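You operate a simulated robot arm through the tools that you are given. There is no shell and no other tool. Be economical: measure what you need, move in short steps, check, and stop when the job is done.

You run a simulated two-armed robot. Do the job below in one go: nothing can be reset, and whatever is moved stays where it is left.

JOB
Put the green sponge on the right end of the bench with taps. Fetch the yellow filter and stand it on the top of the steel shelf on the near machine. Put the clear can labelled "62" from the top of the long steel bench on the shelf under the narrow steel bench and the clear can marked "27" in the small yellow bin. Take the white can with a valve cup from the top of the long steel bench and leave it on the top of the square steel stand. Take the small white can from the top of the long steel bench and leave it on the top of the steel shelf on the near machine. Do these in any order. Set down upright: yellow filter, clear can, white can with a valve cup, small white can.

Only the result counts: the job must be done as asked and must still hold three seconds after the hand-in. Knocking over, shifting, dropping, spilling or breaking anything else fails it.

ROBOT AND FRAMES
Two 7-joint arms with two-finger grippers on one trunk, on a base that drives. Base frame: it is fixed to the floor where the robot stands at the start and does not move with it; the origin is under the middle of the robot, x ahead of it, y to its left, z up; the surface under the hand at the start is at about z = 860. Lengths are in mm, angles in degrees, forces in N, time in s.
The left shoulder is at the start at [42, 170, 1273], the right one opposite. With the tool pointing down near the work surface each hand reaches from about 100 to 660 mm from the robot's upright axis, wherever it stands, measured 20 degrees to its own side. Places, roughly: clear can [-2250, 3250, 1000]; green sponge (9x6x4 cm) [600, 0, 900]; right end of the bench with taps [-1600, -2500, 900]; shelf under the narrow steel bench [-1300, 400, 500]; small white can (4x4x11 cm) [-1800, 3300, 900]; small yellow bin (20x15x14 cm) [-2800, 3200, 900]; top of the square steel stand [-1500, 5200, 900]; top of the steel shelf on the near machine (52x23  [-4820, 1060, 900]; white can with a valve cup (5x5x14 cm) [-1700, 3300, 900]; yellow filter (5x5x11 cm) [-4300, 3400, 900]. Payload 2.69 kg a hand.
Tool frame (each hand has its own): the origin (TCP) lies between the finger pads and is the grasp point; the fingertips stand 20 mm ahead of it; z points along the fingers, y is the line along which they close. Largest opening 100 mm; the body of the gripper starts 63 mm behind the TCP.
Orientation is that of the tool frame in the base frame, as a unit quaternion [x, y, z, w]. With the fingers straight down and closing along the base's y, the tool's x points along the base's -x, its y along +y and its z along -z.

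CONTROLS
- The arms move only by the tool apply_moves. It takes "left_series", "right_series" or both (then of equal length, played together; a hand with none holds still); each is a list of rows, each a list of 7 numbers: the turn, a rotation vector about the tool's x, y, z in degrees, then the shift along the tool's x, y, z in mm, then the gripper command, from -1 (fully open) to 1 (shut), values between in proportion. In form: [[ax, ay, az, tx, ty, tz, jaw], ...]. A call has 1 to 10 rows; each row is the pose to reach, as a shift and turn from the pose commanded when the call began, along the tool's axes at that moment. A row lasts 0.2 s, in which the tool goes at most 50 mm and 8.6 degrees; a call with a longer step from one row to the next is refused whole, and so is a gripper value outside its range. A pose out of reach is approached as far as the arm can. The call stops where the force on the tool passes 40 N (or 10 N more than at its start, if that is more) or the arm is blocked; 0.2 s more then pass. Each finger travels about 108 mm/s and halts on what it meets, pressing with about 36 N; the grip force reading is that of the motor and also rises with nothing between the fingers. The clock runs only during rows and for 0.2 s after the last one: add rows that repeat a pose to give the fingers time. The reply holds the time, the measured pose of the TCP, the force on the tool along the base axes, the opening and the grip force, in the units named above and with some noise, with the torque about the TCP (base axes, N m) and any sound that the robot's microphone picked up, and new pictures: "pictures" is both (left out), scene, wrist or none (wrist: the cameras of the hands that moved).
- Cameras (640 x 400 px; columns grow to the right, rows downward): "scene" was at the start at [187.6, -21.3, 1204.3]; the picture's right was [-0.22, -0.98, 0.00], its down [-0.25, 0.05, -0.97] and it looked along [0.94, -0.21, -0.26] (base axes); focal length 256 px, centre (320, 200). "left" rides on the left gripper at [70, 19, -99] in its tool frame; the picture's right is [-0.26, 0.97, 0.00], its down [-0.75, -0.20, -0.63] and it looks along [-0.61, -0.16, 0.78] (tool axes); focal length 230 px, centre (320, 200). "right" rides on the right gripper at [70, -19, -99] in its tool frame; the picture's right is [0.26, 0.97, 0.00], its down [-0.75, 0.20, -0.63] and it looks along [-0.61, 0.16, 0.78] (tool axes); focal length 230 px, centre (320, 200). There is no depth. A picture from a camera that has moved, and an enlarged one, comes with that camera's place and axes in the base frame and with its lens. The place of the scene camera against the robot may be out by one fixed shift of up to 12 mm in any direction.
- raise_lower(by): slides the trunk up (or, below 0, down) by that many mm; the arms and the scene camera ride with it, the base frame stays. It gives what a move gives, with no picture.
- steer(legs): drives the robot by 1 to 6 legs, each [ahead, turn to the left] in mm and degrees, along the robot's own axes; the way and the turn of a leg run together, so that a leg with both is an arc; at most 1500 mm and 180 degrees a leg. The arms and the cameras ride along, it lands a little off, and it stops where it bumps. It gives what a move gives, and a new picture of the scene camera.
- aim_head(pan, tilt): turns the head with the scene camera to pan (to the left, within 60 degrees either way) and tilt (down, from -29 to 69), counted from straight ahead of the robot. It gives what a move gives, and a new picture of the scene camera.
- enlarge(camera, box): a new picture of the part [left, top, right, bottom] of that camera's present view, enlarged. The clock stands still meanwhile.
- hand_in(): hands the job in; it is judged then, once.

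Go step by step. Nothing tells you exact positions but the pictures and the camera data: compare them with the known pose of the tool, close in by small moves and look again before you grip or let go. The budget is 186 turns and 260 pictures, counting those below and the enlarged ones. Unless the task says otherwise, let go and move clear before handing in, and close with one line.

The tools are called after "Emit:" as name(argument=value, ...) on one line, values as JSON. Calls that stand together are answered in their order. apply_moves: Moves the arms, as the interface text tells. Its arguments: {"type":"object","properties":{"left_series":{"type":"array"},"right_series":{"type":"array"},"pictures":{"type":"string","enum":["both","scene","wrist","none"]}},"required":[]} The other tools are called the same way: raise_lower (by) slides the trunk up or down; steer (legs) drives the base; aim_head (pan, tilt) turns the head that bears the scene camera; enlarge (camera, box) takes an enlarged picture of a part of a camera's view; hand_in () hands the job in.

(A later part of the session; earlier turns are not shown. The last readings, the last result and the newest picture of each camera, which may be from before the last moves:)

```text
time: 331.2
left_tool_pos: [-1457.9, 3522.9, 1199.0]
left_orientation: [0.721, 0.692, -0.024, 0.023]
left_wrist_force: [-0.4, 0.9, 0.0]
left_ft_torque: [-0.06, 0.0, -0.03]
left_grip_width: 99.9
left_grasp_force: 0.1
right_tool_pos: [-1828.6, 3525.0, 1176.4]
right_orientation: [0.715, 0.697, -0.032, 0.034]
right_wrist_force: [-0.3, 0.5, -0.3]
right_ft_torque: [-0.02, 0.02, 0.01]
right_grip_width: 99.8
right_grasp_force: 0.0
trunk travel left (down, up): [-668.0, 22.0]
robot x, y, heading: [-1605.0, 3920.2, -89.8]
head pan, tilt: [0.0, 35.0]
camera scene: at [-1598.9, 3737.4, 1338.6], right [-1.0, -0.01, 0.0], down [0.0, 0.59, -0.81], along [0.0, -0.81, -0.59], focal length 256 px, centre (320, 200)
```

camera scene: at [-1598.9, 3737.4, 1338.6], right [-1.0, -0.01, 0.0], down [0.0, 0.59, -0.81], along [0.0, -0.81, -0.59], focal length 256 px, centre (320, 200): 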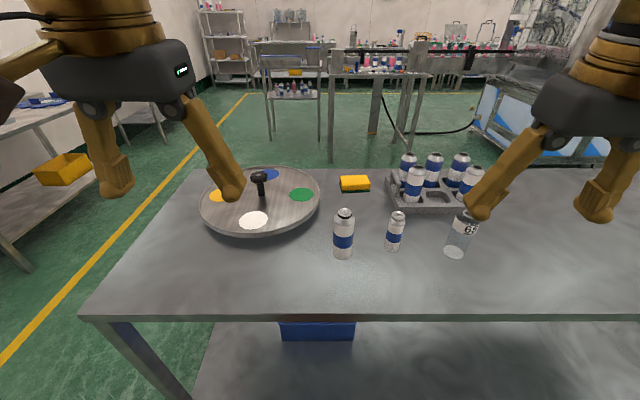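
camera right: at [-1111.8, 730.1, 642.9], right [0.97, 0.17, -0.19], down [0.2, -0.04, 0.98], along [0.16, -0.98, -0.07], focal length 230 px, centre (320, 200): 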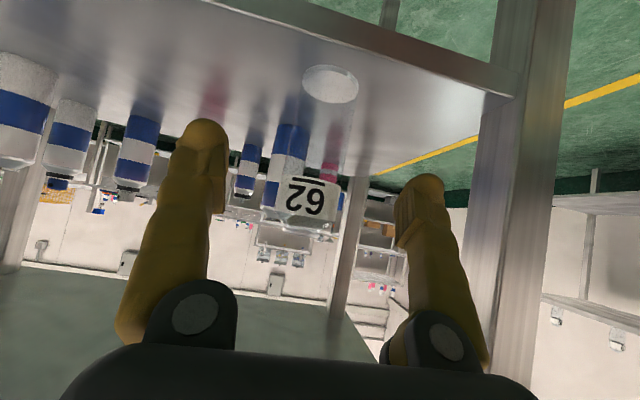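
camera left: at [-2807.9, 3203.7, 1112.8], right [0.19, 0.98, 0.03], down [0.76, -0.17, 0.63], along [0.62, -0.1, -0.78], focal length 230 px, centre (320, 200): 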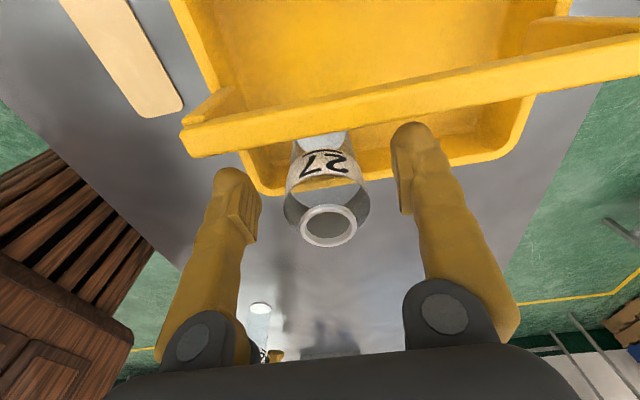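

The valve can is at about [-1653, 3337] and the small can at [-1779, 3311]. I'll drive 110 mm closer and bring the right hand over the small can.

Emit:
steer(legs=[[110, 0]])

Emit:
apply_moves(right_series=[[0, 0, 0, 0, 0, 0, -1], [0, 0, 0, 0, 0, 0, -1], [0, 0.6, 0, -10, 6, 14, -1], [0, 1.4, 0, -22, 13, 29, -1], [0, 2.2, 0, -34, 20, 44, -1], [0, 3, 0, -46, 27, 59, -1], [0, 3.8, 0, -58, 34, 74, -1], [0, 4.6, 0, -70, 41, 89, -1], [0, 5.3, 0, -82, 47, 104, -1], [0, 5.3, 0, -92, 51, 119, -1]], pictures="wrist")

```text
time: 332.4
left_tool_pos: [-1457.9, 3406.4, 1197.8]
left_orientation: [0.723, 0.69, -0.022, 0.021]
left_wrist_force: [0.2, -0.7, -0.2]
left_ft_torque: [0.03, -0.01, -0.01]
left_grip_width: 99.9
left_grasp_force: 0.0
right_tool_pos: [-1827.5, 3409.7, 1174.1]
right_orientation: [0.716, 0.697, -0.031, 0.033]
right_wrist_force: [0.0, -0.5, -0.1]
right_ft_torque: [0.07, 0.03, 0.0]
right_grip_width: 100.1
right_grasp_force: 0.0
trunk travel left (down, up): [-668.0, 22.0]
robot x, y, heading: [-1607.0, 3807.1, -89.6]
head pan, tilt: [0.0, 35.0]
camera scene: at [-1599.1, 3622.0, 1337.8], right [-1.0, 0.0, 0.0], down [0.0, 0.59, -0.81], along [0.0, -0.81, -0.59], focal length 256 px, centre (320, 200)
```

scene: 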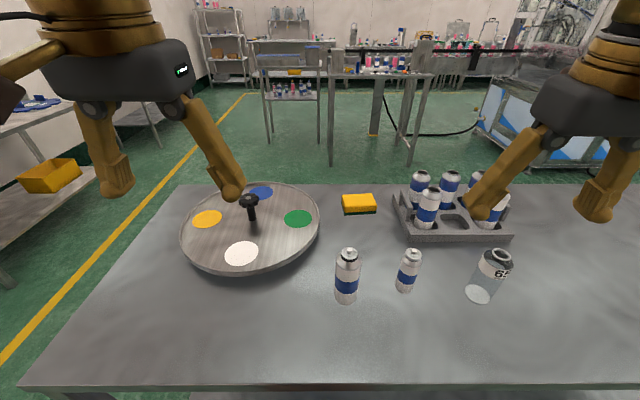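

```text
time: 334.6
left_tool_pos: [-1458.1, 3427.2, 1205.1]
left_orientation: [0.722, 0.691, -0.028, 0.029]
left_wrist_force: [0.8, 0.1, 0.8]
left_ft_torque: [0.06, 0.02, -0.01]
left_grip_width: 100.3
left_grasp_force: 0.0
right_tool_pos: [-1778.5, 3324.7, 1072.8]
right_orientation: [0.717, 0.697, -0.005, 0.006]
right_wrist_force: [0.1, 0.4, -0.5]
right_ft_torque: [0.03, 0.03, -0.03]
right_grip_width: 100.2
right_grasp_force: 0.0
trunk travel left (down, up): [-668.0, 22.0]
robot x, y, heading: [-1607.0, 3809.5, -89.9]
head pan, tilt: [0.0, 35.0]
camera right: at [-1797.2, 3396.8, 1169.4], right [0.97, 0.23, 0.0], down [0.18, -0.75, 0.64], along [0.15, -0.62, -0.77], focal length 230 px, centre (320, 200)
```

right: 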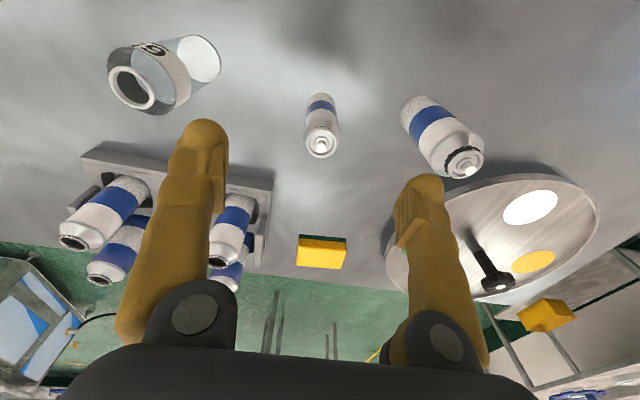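

The small can is 17 mm farther on. I'll trim slowly and lower.

Emit:
apply_moves(right_series=[[0, 0.2, 0, -4, 1, 0, -1], [0, 0.4, 0, -8, 2, 0, -1], [0, 0.6, 0, -12, 3, 0, -1], [0, 0.7, 0, -17, 3, 0, -1], [0, 0.7, 0, -17, 3, 0, -1], [0, 0.7, 0, -17, 3, 0, -1]], pictures="none")

Emit:
raise_lower(by=-70)

Emit:
enlarge(camera="right", box=[0, 0, 640, 400])

```text
time: 336.0
left_tool_pos: [-1458.2, 3428.2, 1204.0]
left_orientation: [0.723, 0.69, -0.029, 0.029]
left_wrist_force: [0.5, 0.1, -0.2]
left_ft_torque: [-0.02, 0.01, -0.01]
left_grip_width: 99.9
left_grasp_force: 0.0
right_tool_pos: [-1776.6, 3308.1, 1072.9]
right_orientation: [0.717, 0.697, 0.0, 0.002]
right_wrist_force: [0.3, 0.8, -0.3]
right_ft_torque: [-0.02, 0.02, 0.02]
right_grip_width: 100.2
right_grasp_force: 0.2
trunk travel left (down, up): [-668.0, 22.0]
robot x, y, heading: [-1603.6, 3806.6, -89.7]
head pan, tilt: [0.0, 35.0]
```

```text
time: 337.1
left_tool_pos: [-1458.3, 3428.6, 1135.1]
left_orientation: [0.723, 0.689, -0.03, 0.029]
left_wrist_force: [0.4, 0.8, 0.7]
left_ft_torque: [0.03, 0.02, 0.0]
left_grip_width: 100.2
left_grasp_force: 0.1
right_tool_pos: [-1776.7, 3307.5, 1002.6]
right_orientation: [0.716, 0.698, -0.001, 0.001]
right_wrist_force: [-0.3, 0.3, 0.6]
right_ft_torque: [-0.03, -0.01, -0.01]
right_grip_width: 100.1
right_grasp_force: 0.0
trunk travel left (down, up): [-598.0, 92.0]
robot x, y, heading: [-1607.1, 3808.4, -90.0]
head pan, tilt: [0.0, 35.0]
```

```text
1.00 times, centred on (320, 200) of right (not enlarged: the box is as wide or as high as the picture)
camera zoom: at [-1794.6, 3379.0, 1100.3], right [0.97, 0.23, 0.0], down [0.18, -0.75, 0.63], along [0.15, -0.62, -0.77], focal length 230 px, centre (320, 200)
```

zoom: 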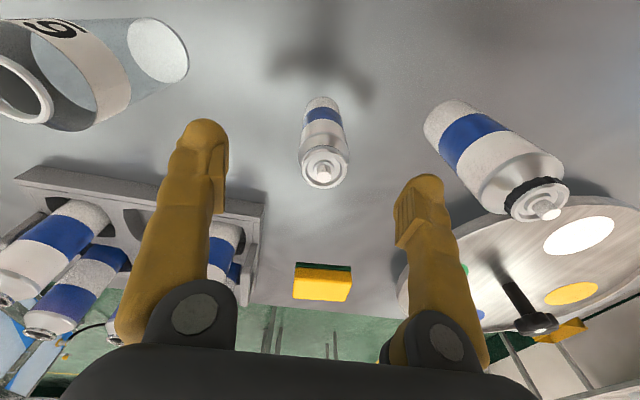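

Centred. I'll lower 73 mm, grip and lift.

Emit:
raise_lower(by=-73)

Emit:
apply_moves(right_series=[[0, 0, 0, 0, 0, 0, -0.4], [0, 0, 0, 0, 0, 0, 0], [0, 0, 0, 0, 0, 0, 0.3], [0, 0, 0, 0, 0, 0, 1], [0, 0, 0, 0, 0, 0, 1], [0, 0, 0, 0, 0, 0, 1]], pictures="wrist")

Emit:
raise_lower(by=120)

```text
time: 338.2
left_tool_pos: [-1458.9, 3428.9, 1062.6]
left_orientation: [0.722, 0.69, -0.03, 0.029]
left_wrist_force: [1.0, 0.0, 0.8]
left_ft_torque: [0.0, -0.01, 0.02]
left_grip_width: 99.8
left_grasp_force: 0.0
right_tool_pos: [-1777.1, 3309.0, 929.8]
right_orientation: [0.716, 0.698, -0.001, 0.0]
right_wrist_force: [0.4, 0.3, 0.5]
right_ft_torque: [-0.02, 0.03, 0.03]
right_grip_width: 100.1
right_grasp_force: 0.1
trunk travel left (down, up): [-525.0, 165.0]
robot x, y, heading: [-1602.3, 3808.3, -89.6]
head pan, tilt: [0.0, 35.0]
```

```text
time: 339.6
left_tool_pos: [-1458.7, 3427.9, 1062.1]
left_orientation: [0.722, 0.691, -0.028, 0.029]
left_wrist_force: [0.2, -0.6, -0.2]
left_ft_torque: [0.01, -0.02, 0.03]
left_grip_width: 100.0
left_grasp_force: 0.0
right_tool_pos: [-1777.6, 3308.6, 930.7]
right_orientation: [0.715, 0.699, -0.001, 0.003]
right_wrist_force: [0.2, -0.3, 0.0]
right_ft_torque: [0.01, 0.0, 0.0]
right_grip_width: 32.2
right_grasp_force: 36.0
trunk travel left (down, up): [-525.0, 165.0]
robot x, y, heading: [-1606.4, 3811.3, -90.1]
head pan, tilt: [0.0, 35.0]
camera right: at [-1794.6, 3379.1, 1027.2], right [0.97, 0.23, 0.0], down [0.18, -0.75, 0.63], along [0.15, -0.62, -0.77], focal length 230 px, centre (320, 200)
```

right: 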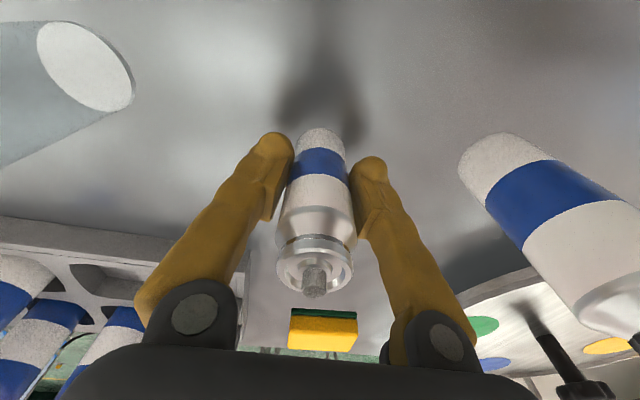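

```text
time: 341.1
left_tool_pos: [-1458.1, 3429.2, 1182.7]
left_orientation: [0.722, 0.69, -0.028, 0.028]
left_wrist_force: [0.8, -0.1, -0.2]
left_ft_torque: [-0.01, 0.01, -0.01]
left_grip_width: 99.9
left_grasp_force: 0.1
right_tool_pos: [-1777.2, 3308.3, 1050.0]
right_orientation: [0.716, 0.698, 0.0, 0.002]
right_wrist_force: [0.5, 0.7, 0.0]
right_ft_torque: [0.0, 0.01, 0.01]
right_grip_width: 32.5
right_grasp_force: 35.9
trunk travel left (down, up): [-645.0, 45.0]
robot x, y, heading: [-1609.2, 3808.9, -89.7]
head pan, tilt: [0.0, 35.0]
```

The small can is held. For the valve can I'll raise, back 60 mm and turn right 25° so it lies on the left hand's side.

Emit:
raise_lower(by=42)

Emit:
steer(legs=[[-60, 0], [0, -25]])

```text
time: 342.0
left_tool_pos: [-1458.6, 3427.2, 1223.9]
left_orientation: [0.722, 0.69, -0.028, 0.029]
left_wrist_force: [0.0, -0.1, 0.1]
left_ft_torque: [0.01, 0.0, 0.0]
left_grip_width: 100.0
left_grasp_force: 0.0
right_tool_pos: [-1775.0, 3308.4, 1091.9]
right_orientation: [0.716, 0.698, -0.001, 0.003]
right_wrist_force: [-1.2, 0.7, -0.2]
right_ft_torque: [-0.02, -0.03, -0.02]
right_grip_width: 32.3
right_grasp_force: 36.0
trunk travel left (down, up): [-687.0, 3.0]
robot x, y, heading: [-1604.4, 3805.9, -89.8]
head pan, tilt: [0.0, 35.0]
```

```text
time: 344.2
left_tool_pos: [-1630.7, 3464.2, 1224.3]
left_orientation: [0.855, 0.517, -0.035, 0.023]
left_wrist_force: [0.9, 0.6, 0.8]
left_ft_torque: [-0.01, 0.03, 0.0]
left_grip_width: 99.9
left_grasp_force: 0.0
right_tool_pos: [-1970.9, 3491.7, 1092.4]
right_orientation: [0.852, 0.524, -0.001, 0.001]
right_wrist_force: [1.1, -0.2, -0.4]
right_ft_torque: [0.01, 0.03, -0.03]
right_grip_width: 32.4
right_grasp_force: 35.7
trunk travel left (down, up): [-687.0, 3.0]
robot x, y, heading: [-1595.3, 3866.7, -114.9]
head pan, tilt: [0.0, 35.0]
camera scene: at [-1667.9, 3701.8, 1357.4], right [-0.91, 0.42, 0.0], down [0.25, 0.53, -0.81], along [-0.34, -0.73, -0.59], focal length 256 px, centre (320, 200)
```

scene: 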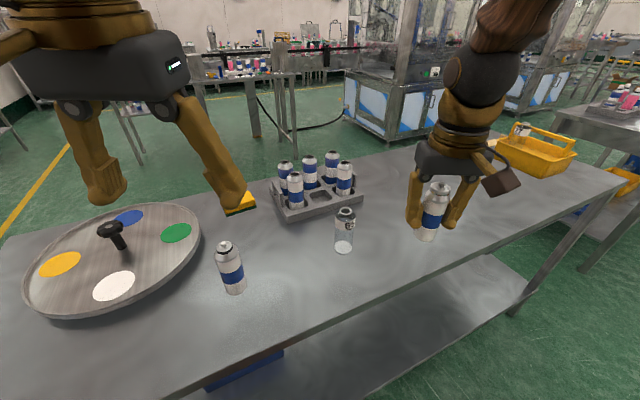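

I'll bring the left hand over the valve can by arm motion, since the right hand must not drop too low.

Emit:
apply_moves(left_series=[[0, 0.5, 0, -11, 4, 15, -1], [0, 1, 0, -22, 8, 32, -1], [0, 1.5, 0, -33, 13, 50, -1], [0, 2, 0, -44, 17, 68, -1], [0, 2.5, 0, -55, 22, 86, -1], [0, 3, 0, -66, 26, 104, -1], [0, 3.6, 0, -77, 30, 121, -1], [0, 4.2, 0, -88, 34, 138, -1], [0, 4.8, 0, -99, 39, 155, -1], [0, 4.8, 0, -110, 43, 170, -1]], pictures="wrist")

```text
time: 346.4
left_tool_pos: [-1642.8, 3349.2, 1070.8]
left_orientation: [0.856, 0.517, -0.004, 0.005]
left_wrist_force: [-0.2, 0.3, 0.2]
left_ft_torque: [-0.02, 0.01, 0.01]
left_grip_width: 100.1
left_grasp_force: 0.1
right_tool_pos: [-1964.4, 3505.1, 1100.4]
right_orientation: [0.851, 0.525, -0.008, 0.007]
right_wrist_force: [-0.7, 0.3, -0.5]
right_ft_torque: [-0.03, -0.03, 0.0]
right_grip_width: 32.5
right_grasp_force: 35.8
trunk travel left (down, up): [-687.0, 3.0]
robot x, y, heading: [-1596.4, 3867.3, -115.0]
head pan, tilt: [0.0, 35.0]
camera left: at [-1592.8, 3402.4, 1169.8], right [0.74, -0.68, 0.01], down [-0.52, -0.56, 0.64], along [-0.43, -0.47, -0.77], focal length 230 px, centre (320, 200)
```

left: 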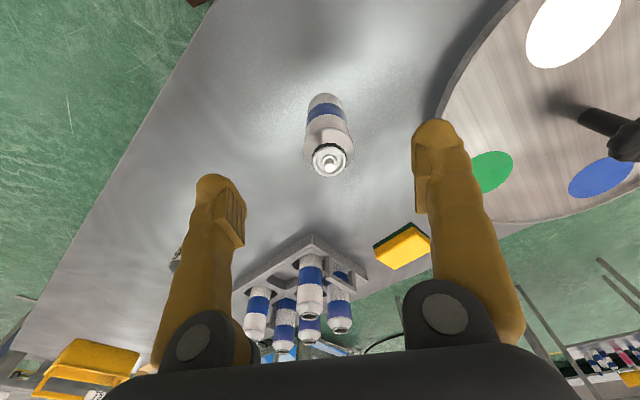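

The valve can is at [-1650, 3332]. I'll trim, then lower.

Emit:
apply_moves(left_series=[[0, 0.2, 0, -4, 0, 5, -1], [0, 0.4, 0, -9, 1, 10, -1], [0, 0.6, 0, -14, 2, 16, -1], [0, 0.6, 0, -18, 2, 22, -1], [0, 0.6, 0, -18, 2, 28, -1], [0, 0.6, 0, -18, 2, 30, -1], [0, 0.6, 0, -18, 2, 30, -1]], pictures="wrist")

Emit:
raise_lower(by=-40)

```text
time: 348.0
left_tool_pos: [-1651.0, 3332.6, 1042.2]
left_orientation: [0.856, 0.517, -0.001, 0.003]
left_wrist_force: [-0.1, 0.1, -0.3]
left_ft_torque: [0.0, -0.01, 0.02]
left_grip_width: 100.1
left_grasp_force: 0.0
right_tool_pos: [-1964.1, 3506.9, 1099.8]
right_orientation: [0.851, 0.526, -0.007, 0.005]
right_wrist_force: [-0.1, -0.5, -0.3]
right_ft_torque: [-0.01, 0.0, 0.01]
right_grip_width: 32.4
right_grasp_force: 35.8
trunk travel left (down, up): [-687.0, 3.0]
robot x, y, heading: [-1598.4, 3869.7, -115.2]
head pan, tilt: [0.0, 35.0]
camera left: at [-1600.9, 3384.3, 1141.0], right [0.74, -0.68, 0.0], down [-0.53, -0.57, 0.63], along [-0.42, -0.47, -0.78], focal length 230 px, centre (320, 200)
```

left: 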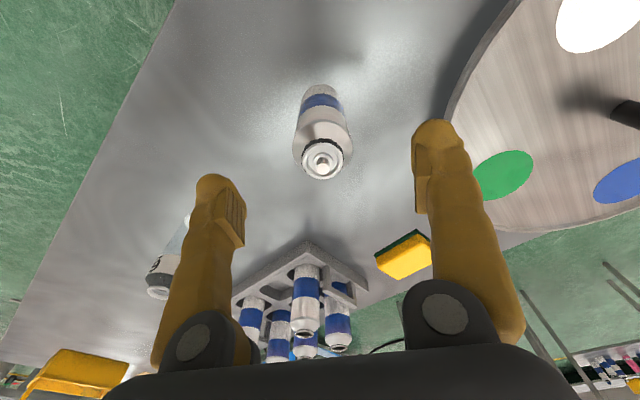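

```text
time: 348.9
left_tool_pos: [-1651.5, 3332.0, 1001.0]
left_orientation: [0.856, 0.517, 0.0, 0.003]
left_wrist_force: [0.1, -0.3, 0.2]
left_ft_torque: [-0.02, 0.0, 0.03]
left_grip_width: 100.2
left_grasp_force: 0.1
right_tool_pos: [-1964.2, 3506.8, 1059.9]
right_orientation: [0.851, 0.526, -0.008, 0.006]
right_wrist_force: [0.4, 0.3, -0.9]
right_ft_torque: [0.02, 0.01, -0.03]
right_grip_width: 32.5
right_grasp_force: 36.0
trunk travel left (down, up): [-647.0, 43.0]
robot x, y, heading: [-1597.3, 3870.9, -115.0]
head pan, tilt: [0.0, 35.0]
```

Centred. I'll lower 46 mm more, grip and lift.

Emit:
raise_lower(by=-46)

Emit:
apply_moves(left_series=[[0, 0, 0, 0, 0, 0, -0.4], [0, 0, 0, 0, 0, 0, 0], [0, 0, 0, 0, 0, 0, 0.2], [0, 0, 0, 0, 0, 0, 1], [0, 0, 0, 0, 0, 0, 1], [0, 0, 0, 0, 0, 0, 1]], pictures="wrist")

Emit:
raise_lower(by=85)

```text
time: 349.8
left_tool_pos: [-1651.7, 3332.1, 955.5]
left_orientation: [0.856, 0.517, 0.0, 0.003]
left_wrist_force: [-0.2, 0.8, -0.5]
left_ft_torque: [0.02, 0.05, 0.03]
left_grip_width: 99.9
left_grasp_force: 0.1
right_tool_pos: [-1965.1, 3506.8, 1013.1]
right_orientation: [0.851, 0.525, -0.008, 0.006]
right_wrist_force: [0.3, -0.4, -0.3]
right_ft_torque: [0.01, 0.01, 0.02]
right_grip_width: 32.5
right_grasp_force: 35.8
trunk travel left (down, up): [-601.0, 89.0]
robot x, y, heading: [-1597.9, 3870.0, -115.0]
head pan, tilt: [0.0, 35.0]
```

```text
time: 351.1
left_tool_pos: [-1650.9, 3331.9, 955.3]
left_orientation: [0.856, 0.517, -0.001, 0.002]
left_wrist_force: [1.1, 0.0, 0.7]
left_ft_torque: [-0.02, -0.03, 0.0]
left_grip_width: 43.1
left_grasp_force: 36.4
right_tool_pos: [-1964.2, 3506.1, 1014.0]
right_orientation: [0.851, 0.525, -0.009, 0.005]
right_wrist_force: [0.5, 0.1, 0.1]
right_ft_torque: [0.02, 0.0, -0.01]
right_grip_width: 32.7
right_grasp_force: 35.7
trunk travel left (down, up): [-601.0, 89.0]
robot x, y, heading: [-1597.3, 3866.3, -114.8]
head pan, tilt: [0.0, 35.0]
camera left: at [-1600.8, 3384.4, 1055.0], right [0.74, -0.68, 0.0], down [-0.53, -0.57, 0.63], along [-0.42, -0.47, -0.78], focal length 230 px, centre (320, 200)
```

left: 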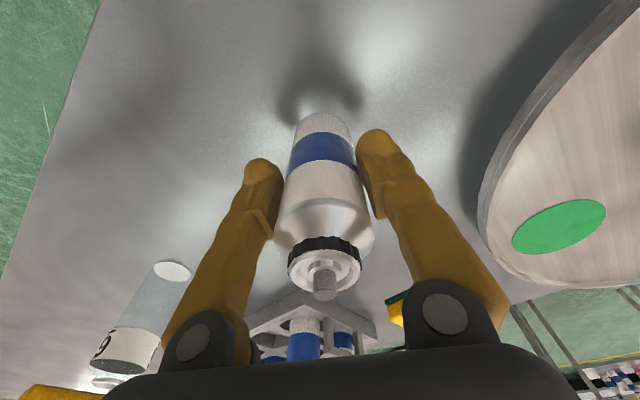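

```text
time: 352.4
left_tool_pos: [-1651.5, 3333.0, 1041.0]
left_orientation: [0.856, 0.517, 0.001, 0.002]
left_wrist_force: [-0.3, 0.2, -2.2]
left_ft_torque: [0.02, -0.01, -0.01]
left_grip_width: 42.9
left_grasp_force: 35.5
right_tool_pos: [-1965.1, 3506.4, 1099.4]
right_orientation: [0.851, 0.526, -0.008, 0.006]
right_wrist_force: [0.3, 0.6, 0.5]
right_ft_torque: [-0.03, 0.03, 0.01]
right_grip_width: 32.4
right_grasp_force: 36.1
trunk travel left (down, up): [-686.0, 4.0]
robot x, y, heading: [-1597.1, 3870.9, -115.1]
head pan, tilt: [0.0, 35.0]
```

Both white cans are held. I'll back away from the bench and turn to face the square stand.

Emit:
steer(legs=[[-350, 0], [0, -52], [0, -52], [0, -51]])

```text
time: 361.8
left_tool_pos: [-1631.0, 4691.4, 1040.9]
left_orientation: [-0.693, 0.721, 0.003, -0.001]
left_wrist_force: [0.8, 0.1, -2.3]
left_ft_torque: [-0.01, 0.01, 0.0]
left_grip_width: 43.0
left_grasp_force: 35.7
right_tool_pos: [-1273.0, 4668.6, 1098.9]
right_orientation: [-0.7, 0.715, 0.007, 0.007]
right_wrist_force: [0.2, 1.1, 0.5]
right_ft_torque: [0.0, 0.0, -0.03]
right_grip_width: 32.7
right_grasp_force: 36.2
trunk travel left (down, up): [-686.0, 4.0]
robot x, y, heading: [-1468.1, 4184.0, 90.7]
head pan, tilt: [0.0, 35.0]
camera scene: at [-1467.5, 4365.7, 1356.3], right [1.0, 0.01, 0.0], down [0.01, -0.59, -0.81], along [-0.01, 0.81, -0.59], focal length 256 px, centre (320, 200)
```

scene: 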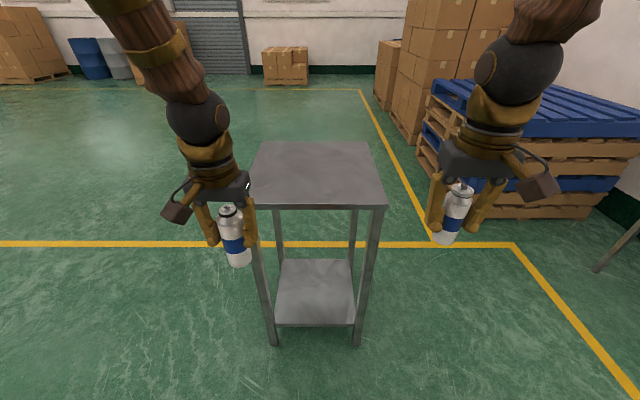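

The stand top is at z of about 880, spanning x -1709..-1288 from y of about 4965. I'll drive up and bring the left hand over it.

Emit:
steer(legs=[[390, 0]])

Emit:
apply_moves(left_series=[[0, 0, 0, 0, 0, 0, 1], [0, 0, 0, 0, 0, 0, 1], [0, 0, 0, 0, 0, 0, 1], [0, 0, 0, 0, -10, 0, 1], [0, 0, 0, 0, -20, 0, 1], [0, 0, 0, 0, -32, 0, 1], [0, 0, 0, 0, -44, 0, 1], [0, 0, 0, 0, -55, 0, 1], [0, 0, 0, 0, -60, 0, 1], [0, 0, 0, 0, -60, 0, 1]], pictures="scene")

```text
time: 364.2
left_tool_pos: [-1635.8, 5064.3, 1047.5]
left_orientation: [-0.694, 0.72, 0.008, 0.003]
left_wrist_force: [0.6, -0.1, -2.2]
left_ft_torque: [-0.02, 0.0, 0.01]
left_grip_width: 42.9
left_grasp_force: 35.6
right_tool_pos: [-1278.2, 5042.6, 1107.9]
right_orientation: [-0.7, 0.714, 0.013, 0.013]
right_wrist_force: [1.2, 0.1, -0.8]
right_ft_torque: [-0.02, -0.02, 0.0]
right_grip_width: 32.5
right_grasp_force: 35.9
trunk travel left (down, up): [-686.0, 4.0]
robot x, y, heading: [-1475.0, 4576.2, 90.8]
head pan, tilt: [0.0, 35.0]
camera scene: at [-1472.1, 4755.3, 1356.2], right [1.0, 0.01, 0.0], down [0.01, -0.59, -0.81], along [-0.01, 0.81, -0.59], focal length 256 px, centre (320, 200)
```

scene: 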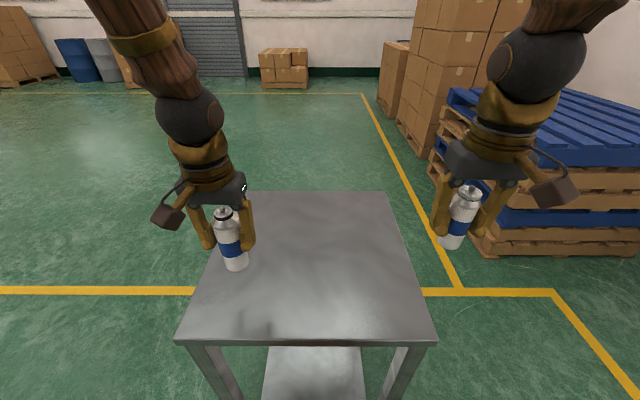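

```text
time: 366.4
left_tool_pos: [-1577.4, 5045.7, 1055.3]
left_orientation: [-0.693, 0.72, 0.015, 0.01]
left_wrist_force: [0.3, -1.4, -1.9]
left_ft_torque: [-0.03, -0.03, -0.01]
left_grip_width: 43.2
left_grasp_force: 36.4
right_tool_pos: [-1277.8, 5023.6, 1114.2]
right_orientation: [-0.7, 0.713, 0.019, 0.017]
right_wrist_force: [-0.1, 0.0, -0.8]
right_ft_torque: [-0.02, -0.02, -0.02]
right_grip_width: 32.7
right_grasp_force: 36.0
trunk travel left (down, up): [-686.0, 4.0]
robot x, y, heading: [-1476.8, 4572.8, 90.6]
head pan, tilt: [0.0, 35.0]
camera scene: at [-1472.0, 4754.9, 1356.3], right [1.0, 0.01, 0.0], down [0.01, -0.59, -0.81], along [-0.01, 0.81, -0.59], focal length 256 px, centre (320, 200)
```

scene: 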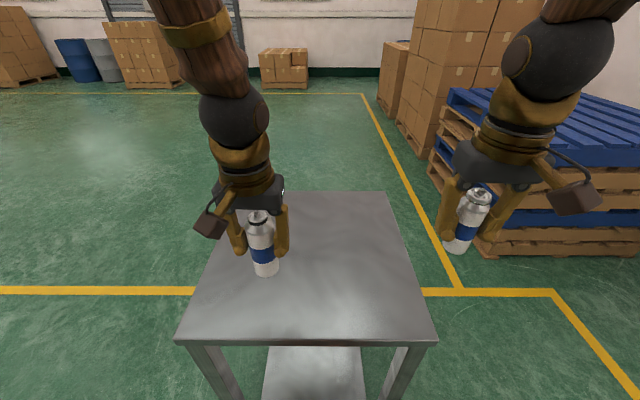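

Good. I'll drive another 75 mm so the can is well inside the top, and settle upright.

Emit:
steer(legs=[[70, 0]])

Emit:
apply_moves(left_series=[[0, 0, 0, 0, 0, 0, 1], [0, 0, 0, 0, 0, 0, 1], [0, 0, 0, 0, 0, 0, 1], [0, 0, 0, 0, 0, 0, 1], [0, 0.5, 0, 0, 0, 0, 1], [0, 1, 0, 0, 0, 0, 1], [0, 1.5, 0, 0, 0, 0, 1], [0, 1.5, 0, 0, 0, 0, 1]], pictures="none")

Emit:
raise_lower(by=-60)

```text
time: 367.4
left_tool_pos: [-1577.8, 5119.0, 1055.1]
left_orientation: [-0.694, 0.72, 0.013, 0.01]
left_wrist_force: [-0.1, 1.2, -1.6]
left_ft_torque: [-0.07, -0.04, 0.0]
left_grip_width: 43.2
left_grasp_force: 36.1
right_tool_pos: [-1277.4, 5097.0, 1113.2]
right_orientation: [-0.7, 0.714, 0.018, 0.017]
right_wrist_force: [-0.2, 1.7, -0.6]
right_ft_torque: [-0.07, 0.0, 0.0]
right_grip_width: 32.7
right_grasp_force: 36.0
trunk travel left (down, up): [-686.0, 4.0]
robot x, y, heading: [-1478.5, 4641.4, 90.6]
head pan, tilt: [0.0, 35.0]
camera scene: at [-1472.8, 4828.1, 1355.9], right [1.0, 0.01, 0.0], down [0.01, -0.59, -0.81], along [-0.01, 0.81, -0.59], focal length 256 px, centre (320, 200)
```

scene: 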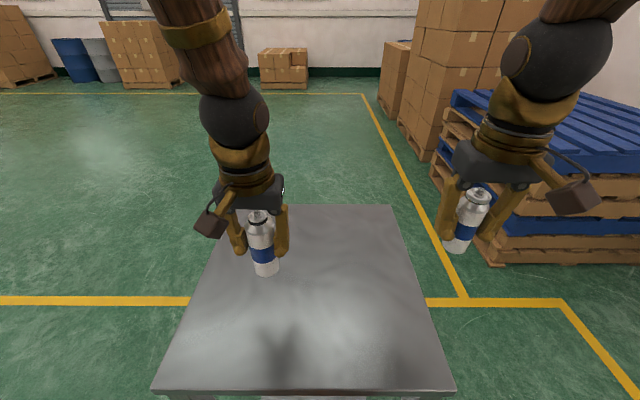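

```text
time: 369.2
left_tool_pos: [-1577.6, 5101.3, 1062.7]
left_orientation: [-0.693, 0.72, 0.011, 0.006]
left_wrist_force: [0.8, -0.7, -2.1]
left_ft_torque: [-0.02, 0.0, -0.02]
left_grip_width: 42.9
left_grasp_force: 36.1
right_tool_pos: [-1276.6, 5078.0, 1121.9]
right_orientation: [-0.7, 0.713, 0.025, 0.023]
right_wrist_force: [0.4, 0.7, -0.4]
right_ft_torque: [0.01, -0.02, -0.02]
right_grip_width: 32.7
right_grasp_force: 35.7
trunk travel left (down, up): [-686.0, 4.0]
robot x, y, heading: [-1474.8, 4647.2, 90.7]
head pan, tilt: [0.0, 35.0]
```

```text
time: 370.2
left_tool_pos: [-1577.6, 5100.5, 1002.5]
left_orientation: [-0.693, 0.721, 0.011, 0.006]
left_wrist_force: [0.6, 0.4, -0.5]
left_ft_torque: [0.0, 0.03, -0.02]
left_grip_width: 42.9
left_grasp_force: 36.0
right_tool_pos: [-1277.7, 5078.3, 1061.2]
right_orientation: [-0.7, 0.713, 0.026, 0.023]
right_wrist_force: [-0.5, 0.0, 0.0]
right_ft_torque: [-0.03, -0.01, -0.02]
right_grip_width: 32.6
right_grasp_force: 36.1
trunk travel left (down, up): [-626.0, 64.0]
robot x, y, heading: [-1472.1, 4646.0, 91.0]
head pan, tilt: [0.0, 35.0]
```

Next, I'll lower gradually to contact.

Emit:
raise_lower(by=-28)

Emit:
raise_lower(by=-8)

Emit:
raise_lower(by=-7)

```text
time: 370.9
left_tool_pos: [-1577.2, 5100.7, 976.1]
left_orientation: [-0.693, 0.72, 0.012, 0.007]
left_wrist_force: [-1.3, -2.0, 20.9]
left_ft_torque: [-0.44, 0.07, -0.05]
left_grip_width: 42.9
left_grasp_force: 35.4
right_tool_pos: [-1277.7, 5078.1, 1034.1]
right_orientation: [-0.7, 0.713, 0.024, 0.023]
right_wrist_force: [-0.2, 0.2, -0.8]
right_ft_torque: [-0.05, 0.0, -0.05]
right_grip_width: 32.8
right_grasp_force: 36.3
trunk travel left (down, up): [-598.0, 92.0]
robot x, y, heading: [-1475.5, 4641.4, 90.2]
head pan, tilt: [0.0, 35.0]
```

```text
time: 371.5
left_tool_pos: [-1578.5, 5101.7, 967.7]
left_orientation: [-0.694, 0.72, 0.013, 0.008]
left_wrist_force: [-3.5, 3.3, 30.9]
left_ft_torque: [0.52, 0.08, 0.04]
left_grip_width: 43.2
left_grasp_force: 36.2
right_tool_pos: [-1278.1, 5078.0, 1026.1]
right_orientation: [-0.7, 0.713, 0.025, 0.024]
right_wrist_force: [0.0, -0.6, -0.2]
right_ft_torque: [0.01, 0.01, 0.0]
right_grip_width: 32.8
right_grasp_force: 36.0
trunk travel left (down, up): [-590.0, 100.0]
robot x, y, heading: [-1477.1, 4643.8, 90.6]
head pan, tilt: [0.0, 35.0]
```

```text
time: 372.1
left_tool_pos: [-1577.0, 5099.0, 960.0]
left_orientation: [-0.693, 0.721, 0.012, 0.006]
left_wrist_force: [-2.6, 2.9, 28.5]
left_ft_torque: [0.35, 0.05, 0.05]
left_grip_width: 42.8
left_grasp_force: 36.4
right_tool_pos: [-1277.0, 5076.5, 1017.4]
right_orientation: [-0.7, 0.714, 0.025, 0.023]
right_wrist_force: [0.3, -0.2, 0.7]
right_ft_torque: [0.04, -0.02, 0.05]
right_grip_width: 32.7
right_grasp_force: 36.3
trunk travel left (down, up): [-583.0, 107.0]
robot x, y, heading: [-1476.1, 4644.3, 90.8]
head pan, tilt: [0.0, 35.0]
```

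It's firmly down on the stand. I'll release and rise.

Emit:
apply_moves(left_series=[[0, 0, 0, 0, 0, 0, 0.1], [0, 0, 0, 0, 0, 0, 0], [0, 0, 0, 0, 0, 0, -0.4], [0, 0, 0, 0, 0, 0, -0.8], [0, 0, 0, 0, 0, 0, -0.8]], pictures="none")

Emit:
raise_lower(by=107)

Emit:
enlarge(camera="scene", box=[0, 0, 640, 400])

```text
time: 373.3
left_tool_pos: [-1578.6, 5101.0, 958.9]
left_orientation: [-0.693, 0.721, 0.011, 0.005]
left_wrist_force: [1.6, 0.0, -0.4]
left_ft_torque: [0.01, 0.0, 0.0]
left_grip_width: 89.9
left_grasp_force: 0.0
right_tool_pos: [-1277.7, 5078.3, 1017.7]
right_orientation: [-0.7, 0.713, 0.025, 0.023]
right_wrist_force: [0.7, -0.6, 0.4]
right_ft_torque: [-0.01, -0.02, -0.06]
right_grip_width: 32.6
right_grasp_force: 36.0
trunk travel left (down, up): [-583.0, 107.0]
robot x, y, heading: [-1475.8, 4644.0, 90.9]
head pan, tilt: [0.0, 35.0]
```

```text
time: 374.7
left_tool_pos: [-1577.3, 5099.9, 1066.0]
left_orientation: [-0.694, 0.72, 0.011, 0.005]
left_wrist_force: [0.6, -0.5, 0.2]
left_ft_torque: [0.02, 0.0, 0.03]
left_grip_width: 89.8
left_grasp_force: 0.0
right_tool_pos: [-1277.2, 5077.9, 1124.8]
right_orientation: [-0.7, 0.713, 0.025, 0.023]
right_wrist_force: [-0.5, -0.2, 0.4]
right_ft_torque: [-0.01, 0.01, 0.01]
right_grip_width: 32.7
right_grasp_force: 35.8
trunk travel left (down, up): [-690.0, 0.0]
robot x, y, heading: [-1475.8, 4645.4, 90.6]
head pan, tilt: [0.0, 35.0]
```

```text
1.00 times, centred on (320, 200) of scene (not enlarged: the box is as wide or as high as the picture)
camera zoom: at [-1472.7, 4825.8, 1360.2], right [1.0, 0.01, 0.0], down [0.01, -0.59, -0.81], along [-0.01, 0.81, -0.59], focal length 256 px, centre (320, 200)
```

zoom: 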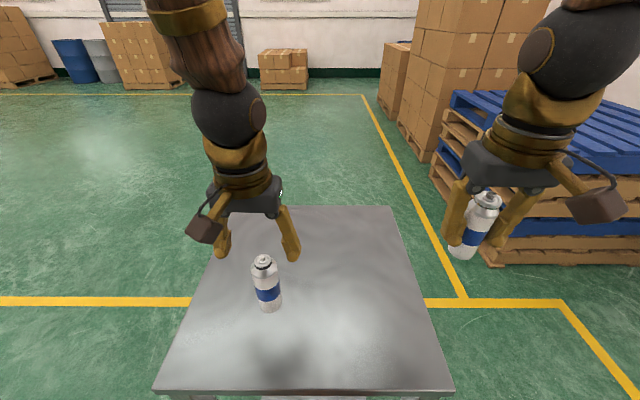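

The valve can stands on the stand. Now for the yellow filter: I'll back up, turn west and drive along the open floor north of the benches.

Emit:
steer(legs=[[-480, 0], [0, 45], [0, 45], [1300, 0]])

```text
time: 387.8
left_tool_pos: [-3217.7, 4062.4, 1066.3]
left_orientation: [1.0, -0.024, -0.014, 0.004]
left_wrist_force: [-1.1, 0.3, 0.0]
left_ft_torque: [-0.02, -0.02, 0.04]
left_grip_width: 90.2
left_grasp_force: 0.1
right_tool_pos: [-3191.8, 4362.2, 1126.0]
right_orientation: [0.999, -0.015, -0.034, 0.001]
right_wrist_force: [-0.2, 0.4, 0.6]
right_ft_torque: [0.05, 0.02, 0.02]
right_grip_width: 32.7
right_grasp_force: 35.9
trunk travel left (down, up): [-690.0, 0.0]
robot x, y, heading: [-2762.8, 4159.5, -179.8]
head pan, tilt: [0.0, 35.0]
camera scene: at [-2937.3, 4157.8, 1360.3], right [0.0, 1.0, 0.0], down [0.59, 0.0, -0.81], along [-0.81, 0.0, -0.59], focal length 256 px, centre (320, 200)
```

scene: 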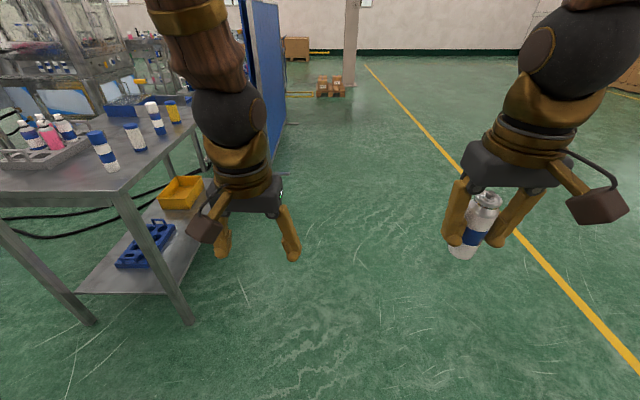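

The yellow filter is on this table at about [-4299, 3386]. I'll drive west and then face the table from the north.

Emit:
steer(legs=[[1450, 0], [170, 0], [0, 45], [0, 45]])

```text
time: 400.3
left_tool_pos: [-4291.4, 3729.8, 1073.1]
left_orientation: [0.729, 0.684, -0.011, 0.018]
left_wrist_force: [-0.2, 0.1, 0.4]
left_ft_torque: [-0.01, -0.01, -0.01]
left_grip_width: 89.9
left_grasp_force: 0.0
right_tool_pos: [-4590.4, 3762.6, 1132.1]
right_orientation: [0.722, 0.69, -0.029, 0.029]
right_wrist_force: [0.3, 0.7, -0.4]
right_ft_torque: [0.01, 0.02, 0.01]
right_grip_width: 32.8
right_grasp_force: 36.3
trunk travel left (down, up): [-690.0, 0.0]
robot x, y, heading: [-4391.2, 4172.1, -90.6]
head pan, tilt: [0.0, 35.0]
camera scene: at [-4391.1, 3990.7, 1360.4], right [-1.0, 0.01, 0.0], down [0.01, 0.59, -0.81], along [-0.01, -0.81, -0.59], focal length 256 px, centre (320, 200)
```

scene: 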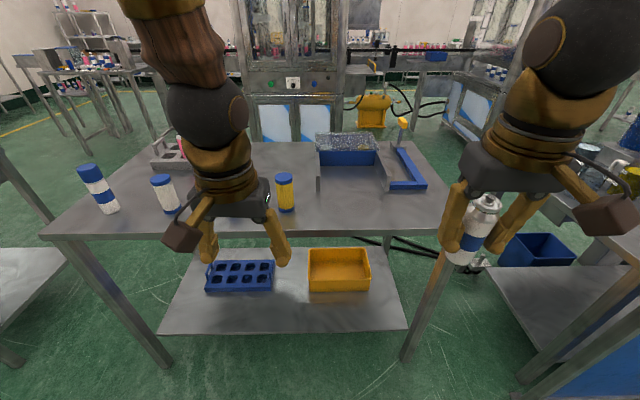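

The yellow filter with a blue cap is at about [-4295, 3392]. I'll drive 335 mm forward so the left hand comes over it, and let it settle.

Emit:
steer(legs=[[335, 0]])

Emit:
apply_moves(left_series=[[0, 0, 0, 0, 0, 0, -1], [0, 0, 0, 0, 0, 0, -1], [0, 0, 0, 0, 0, 0, -1], [0, 0, 0, 0, 0, 0, -1], [0, 0, 0, 0, 0, 0, -1], [0, 0, 0, 0, 0, 0, -1]], pictures="wrist")

```text
time: 402.5
left_tool_pos: [-4296.7, 3407.8, 1079.2]
left_orientation: [0.73, 0.683, -0.014, 0.024]
left_wrist_force: [0.4, 0.0, -0.3]
left_ft_torque: [0.04, 0.02, 0.0]
left_grip_width: 89.9
left_grasp_force: 0.0
right_tool_pos: [-4595.3, 3440.4, 1139.1]
right_orientation: [0.721, 0.691, -0.034, 0.035]
right_wrist_force: [-0.4, -0.3, 0.1]
right_ft_torque: [0.02, -0.01, -0.03]
right_grip_width: 32.6
right_grasp_force: 35.8
trunk travel left (down, up): [-690.0, 0.0]
robot x, y, heading: [-4399.4, 3836.2, -90.5]
head pan, tilt: [0.0, 35.0]
camera scene: at [-4395.6, 3652.2, 1360.1], right [-1.0, 0.01, 0.0], down [0.01, 0.59, -0.81], along [-0.01, -0.81, -0.59], focal length 256 px, centre (320, 200)
```

scene: 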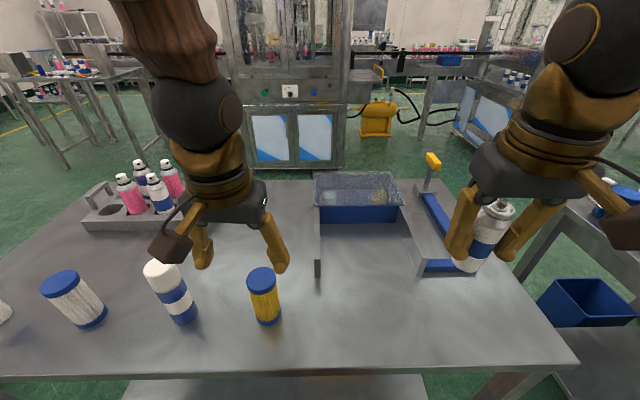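

```text
time: 403.9
left_tool_pos: [-4293.0, 3426.9, 1087.9]
left_orientation: [0.729, 0.684, -0.021, 0.03]
left_wrist_force: [0.0, 0.2, 0.4]
left_ft_torque: [0.01, -0.04, 0.0]
left_grip_width: 99.7
left_grasp_force: 0.0
right_tool_pos: [-4595.0, 3462.2, 1147.2]
right_orientation: [0.722, 0.69, -0.041, 0.041]
right_wrist_force: [-0.2, -0.1, -0.3]
right_ft_torque: [0.02, 0.0, -0.01]
right_grip_width: 32.5
right_grasp_force: 35.7
trunk travel left (down, up): [-690.0, 0.0]
robot x, y, heading: [-4399.6, 3832.9, -90.6]
head pan, tilt: [0.0, 35.0]
camera left: at [-4270.6, 3500.4, 1181.7], right [0.95, -0.32, 0.03], down [-0.25, -0.69, 0.68], along [-0.19, -0.65, -0.73], focal length 230 px, centre (320, 200)
```

left: 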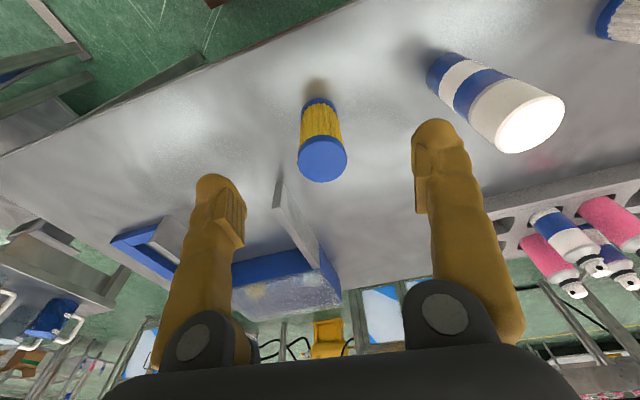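

The filter is at about [-4300, 3383]. I'll move over it, straighten and lower a little.

Emit:
apply_moves(left_series=[[0.1, 0.5, 0, -5, 0, 6, -1], [0.2, 1, 0, -10, -1, 12, -1], [0.3, 1.5, 0, -16, -2, 19, -1], [0.4, 2, 0, -22, -3, 26, -1], [0.5, 2.6, 0, -28, -4, 33, -1], [0.6, 3.2, 0, -34, -5, 40, -1], [0.8, 4.1, 0, -41, -5, 47, -1], [0.8, 4.1, 0, -41, -5, 51, -1], [0.8, 4.1, 0, -41, -5, 51, -1]], pictures="wrist")

```text
time: 405.9
left_tool_pos: [-4301.4, 3381.6, 1039.4]
left_orientation: [0.73, 0.684, 0.001, 0.001]
left_wrist_force: [0.0, -0.6, 0.1]
left_ft_torque: [0.02, 0.01, -0.02]
left_grip_width: 100.2
left_grasp_force: 0.1
right_tool_pos: [-4595.7, 3460.2, 1146.8]
right_orientation: [0.721, 0.69, -0.04, 0.041]
right_wrist_force: [0.4, -0.5, 0.2]
right_ft_torque: [0.01, -0.03, 0.0]
right_grip_width: 32.7
right_grasp_force: 36.0
trunk travel left (down, up): [-690.0, 0.0]
robot x, y, heading: [-4397.8, 3830.7, -90.5]
head pan, tilt: [0.0, 35.0]
camera left: at [-4277.0, 3448.8, 1138.5], right [0.95, -0.32, 0.0], down [-0.25, -0.74, 0.63], along [-0.2, -0.6, -0.78], focal length 230 px, centre (320, 200)
```

left: 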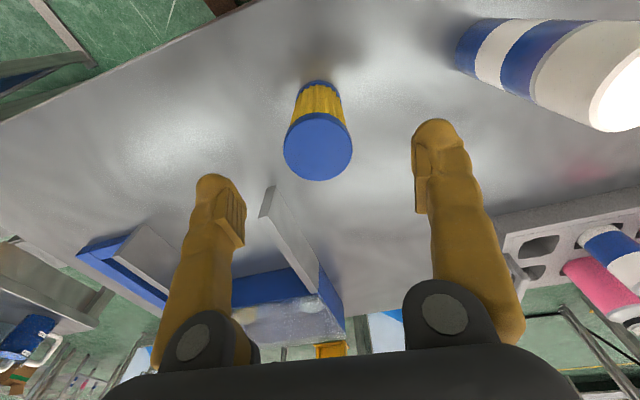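

Nearly centred. I'll nudge 5 mm forward and lower by trunk.

Emit:
apply_moves(left_series=[[0, 0, 0, -2, -1, 0, -1], [0, 0, 0, -5, -1, 0, -1], [0, 0, 0, -5, -1, 0, -1]], pictures="none")

Emit:
raise_lower(by=-111)

Emit:
apply_moves(left_series=[[0, 0, 0, 0, 0, 0, -0.4], [0, 0, 0, 0, 0, 0, 0], [0, 0, 0, 0, 0, 0, 0.2], [0, 0, 0, 0, 0, 0, 1], [0, 0, 0, 0, 0, 0, 1], [0, 0, 0, 0, 0, 0, 1]], pictures="wrist")

```text
time: 406.7
left_tool_pos: [-4302.7, 3376.2, 1039.3]
left_orientation: [0.729, 0.685, 0.0, 0.0]
left_wrist_force: [-0.4, -0.9, -0.1]
left_ft_torque: [0.01, -0.02, 0.03]
left_grip_width: 100.0
left_grasp_force: 0.0
right_tool_pos: [-4595.4, 3459.6, 1146.1]
right_orientation: [0.722, 0.69, -0.041, 0.041]
right_wrist_force: [-0.3, 0.2, -1.0]
right_ft_torque: [0.01, -0.02, -0.01]
right_grip_width: 32.5
right_grasp_force: 36.3
trunk travel left (down, up): [-690.0, 0.0]
robot x, y, heading: [-4401.0, 3833.4, -90.8]
head pan, tilt: [0.0, 35.0]
```

```text
time: 408.1
left_tool_pos: [-4302.6, 3376.9, 928.2]
left_orientation: [0.729, 0.684, 0.0, 0.001]
left_wrist_force: [-0.6, 0.5, 0.0]
left_ft_torque: [0.01, -0.03, 0.05]
left_grip_width: 99.8
left_grasp_force: 0.0
right_tool_pos: [-4595.7, 3460.4, 1034.9]
right_orientation: [0.721, 0.691, -0.041, 0.042]
right_wrist_force: [-0.1, -0.1, -0.5]
right_ft_torque: [0.0, 0.0, 0.01]
right_grip_width: 32.6
right_grasp_force: 36.1
trunk travel left (down, up): [-579.0, 111.0]
robot x, y, heading: [-4401.6, 3836.6, -90.8]
head pan, tilt: [0.0, 35.0]
```

```text
time: 409.5
left_tool_pos: [-4301.7, 3377.7, 927.3]
left_orientation: [0.729, 0.684, 0.001, 0.001]
left_wrist_force: [0.2, -0.4, 0.6]
left_ft_torque: [-0.01, -0.02, 0.04]
left_grip_width: 46.1
left_grasp_force: 35.7
right_tool_pos: [-4595.8, 3459.9, 1033.6]
right_orientation: [0.721, 0.691, -0.04, 0.042]
right_wrist_force: [0.1, 0.3, 0.4]
right_ft_torque: [-0.02, 0.02, 0.02]
right_grip_width: 32.7
right_grasp_force: 35.7
trunk travel left (down, up): [-579.0, 111.0]
robot x, y, heading: [-4398.0, 3836.4, -90.9]
head pan, tilt: [0.0, 35.0]
camera left: at [-4278.6, 3444.2, 1027.7], right [0.95, -0.32, 0.0], down [-0.25, -0.74, 0.63], along [-0.2, -0.6, -0.78], focal length 230 px, centre (320, 200)
```

left: 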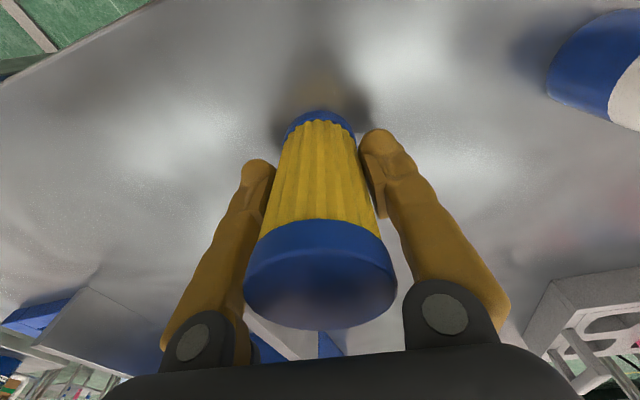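

The filter is gripped. I'll lift it and look towards the machine to find the shelf and a route.

Emit:
raise_lower(by=111)

Emit:
aim_head(pan=0, tilt=15)

Emit:
enlarge(camera="scene", box=[200, 60, 520, 260])

```text
time: 411.0
left_tool_pos: [-4302.3, 3376.2, 1039.7]
left_orientation: [0.729, 0.684, 0.001, 0.001]
left_wrist_force: [0.3, -0.7, -1.1]
left_ft_torque: [0.01, -0.03, -0.02]
left_grip_width: 46.2
left_grasp_force: 35.9
right_tool_pos: [-4595.1, 3460.7, 1146.0]
right_orientation: [0.721, 0.691, -0.04, 0.042]
right_wrist_force: [1.3, -0.3, 0.1]
right_ft_torque: [-0.01, -0.03, 0.02]
right_grip_width: 32.6
right_grasp_force: 36.2
trunk travel left (down, up): [-690.0, 0.0]
robot x, y, heading: [-4397.6, 3834.4, -90.9]
head pan, tilt: [0.0, 35.0]
```

```text
time: 411.8
left_tool_pos: [-4302.6, 3376.4, 1038.1]
left_orientation: [0.729, 0.685, 0.001, 0.0]
left_wrist_force: [-0.3, 0.3, -1.5]
left_ft_torque: [0.02, -0.01, 0.0]
left_grip_width: 46.1
left_grasp_force: 35.8
right_tool_pos: [-4595.5, 3459.0, 1145.3]
right_orientation: [0.72, 0.691, -0.041, 0.042]
right_wrist_force: [-0.2, -0.6, -0.3]
right_ft_torque: [0.02, 0.03, -0.02]
right_grip_width: 32.8
right_grasp_force: 35.8
trunk travel left (down, up): [-690.0, 0.0]
robot x, y, heading: [-4400.5, 3838.1, -90.6]
head pan, tilt: [0.0, 15.0]
camera scene: at [-4395.8, 3647.2, 1392.1], right [-1.0, 0.01, 0.0], down [0.0, 0.28, -0.96], along [-0.01, -0.96, -0.28], focal length 256 px, centre (320, 200)
```

scene: 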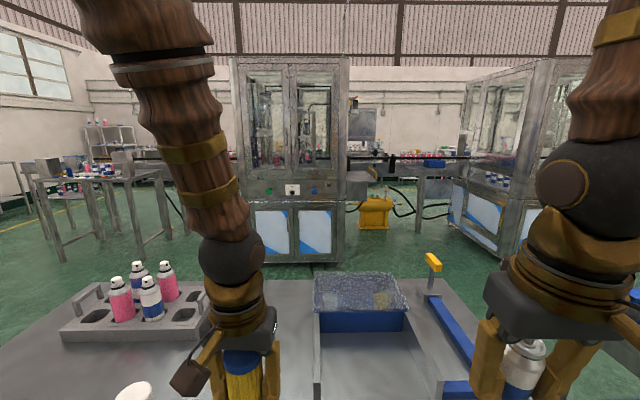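

```text
2.00 times, centred on (360, 160) of scene
camera zoom: at [-4395.8, 3647.2, 1392.1], right [-1.0, 0.01, 0.0], down [0.0, 0.28, -0.96], along [-0.01, -0.96, -0.28], focal length 511 px, centre (240, 280)
```

zoom: 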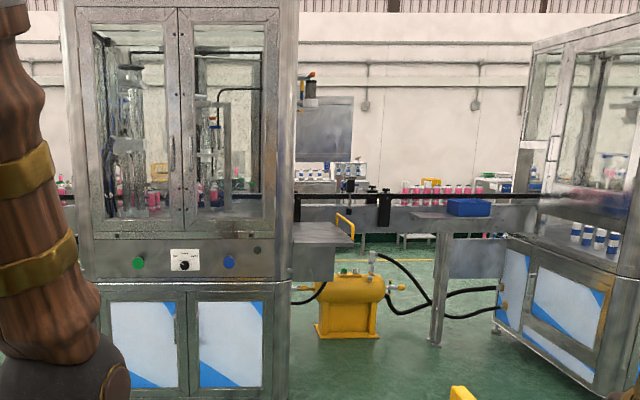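

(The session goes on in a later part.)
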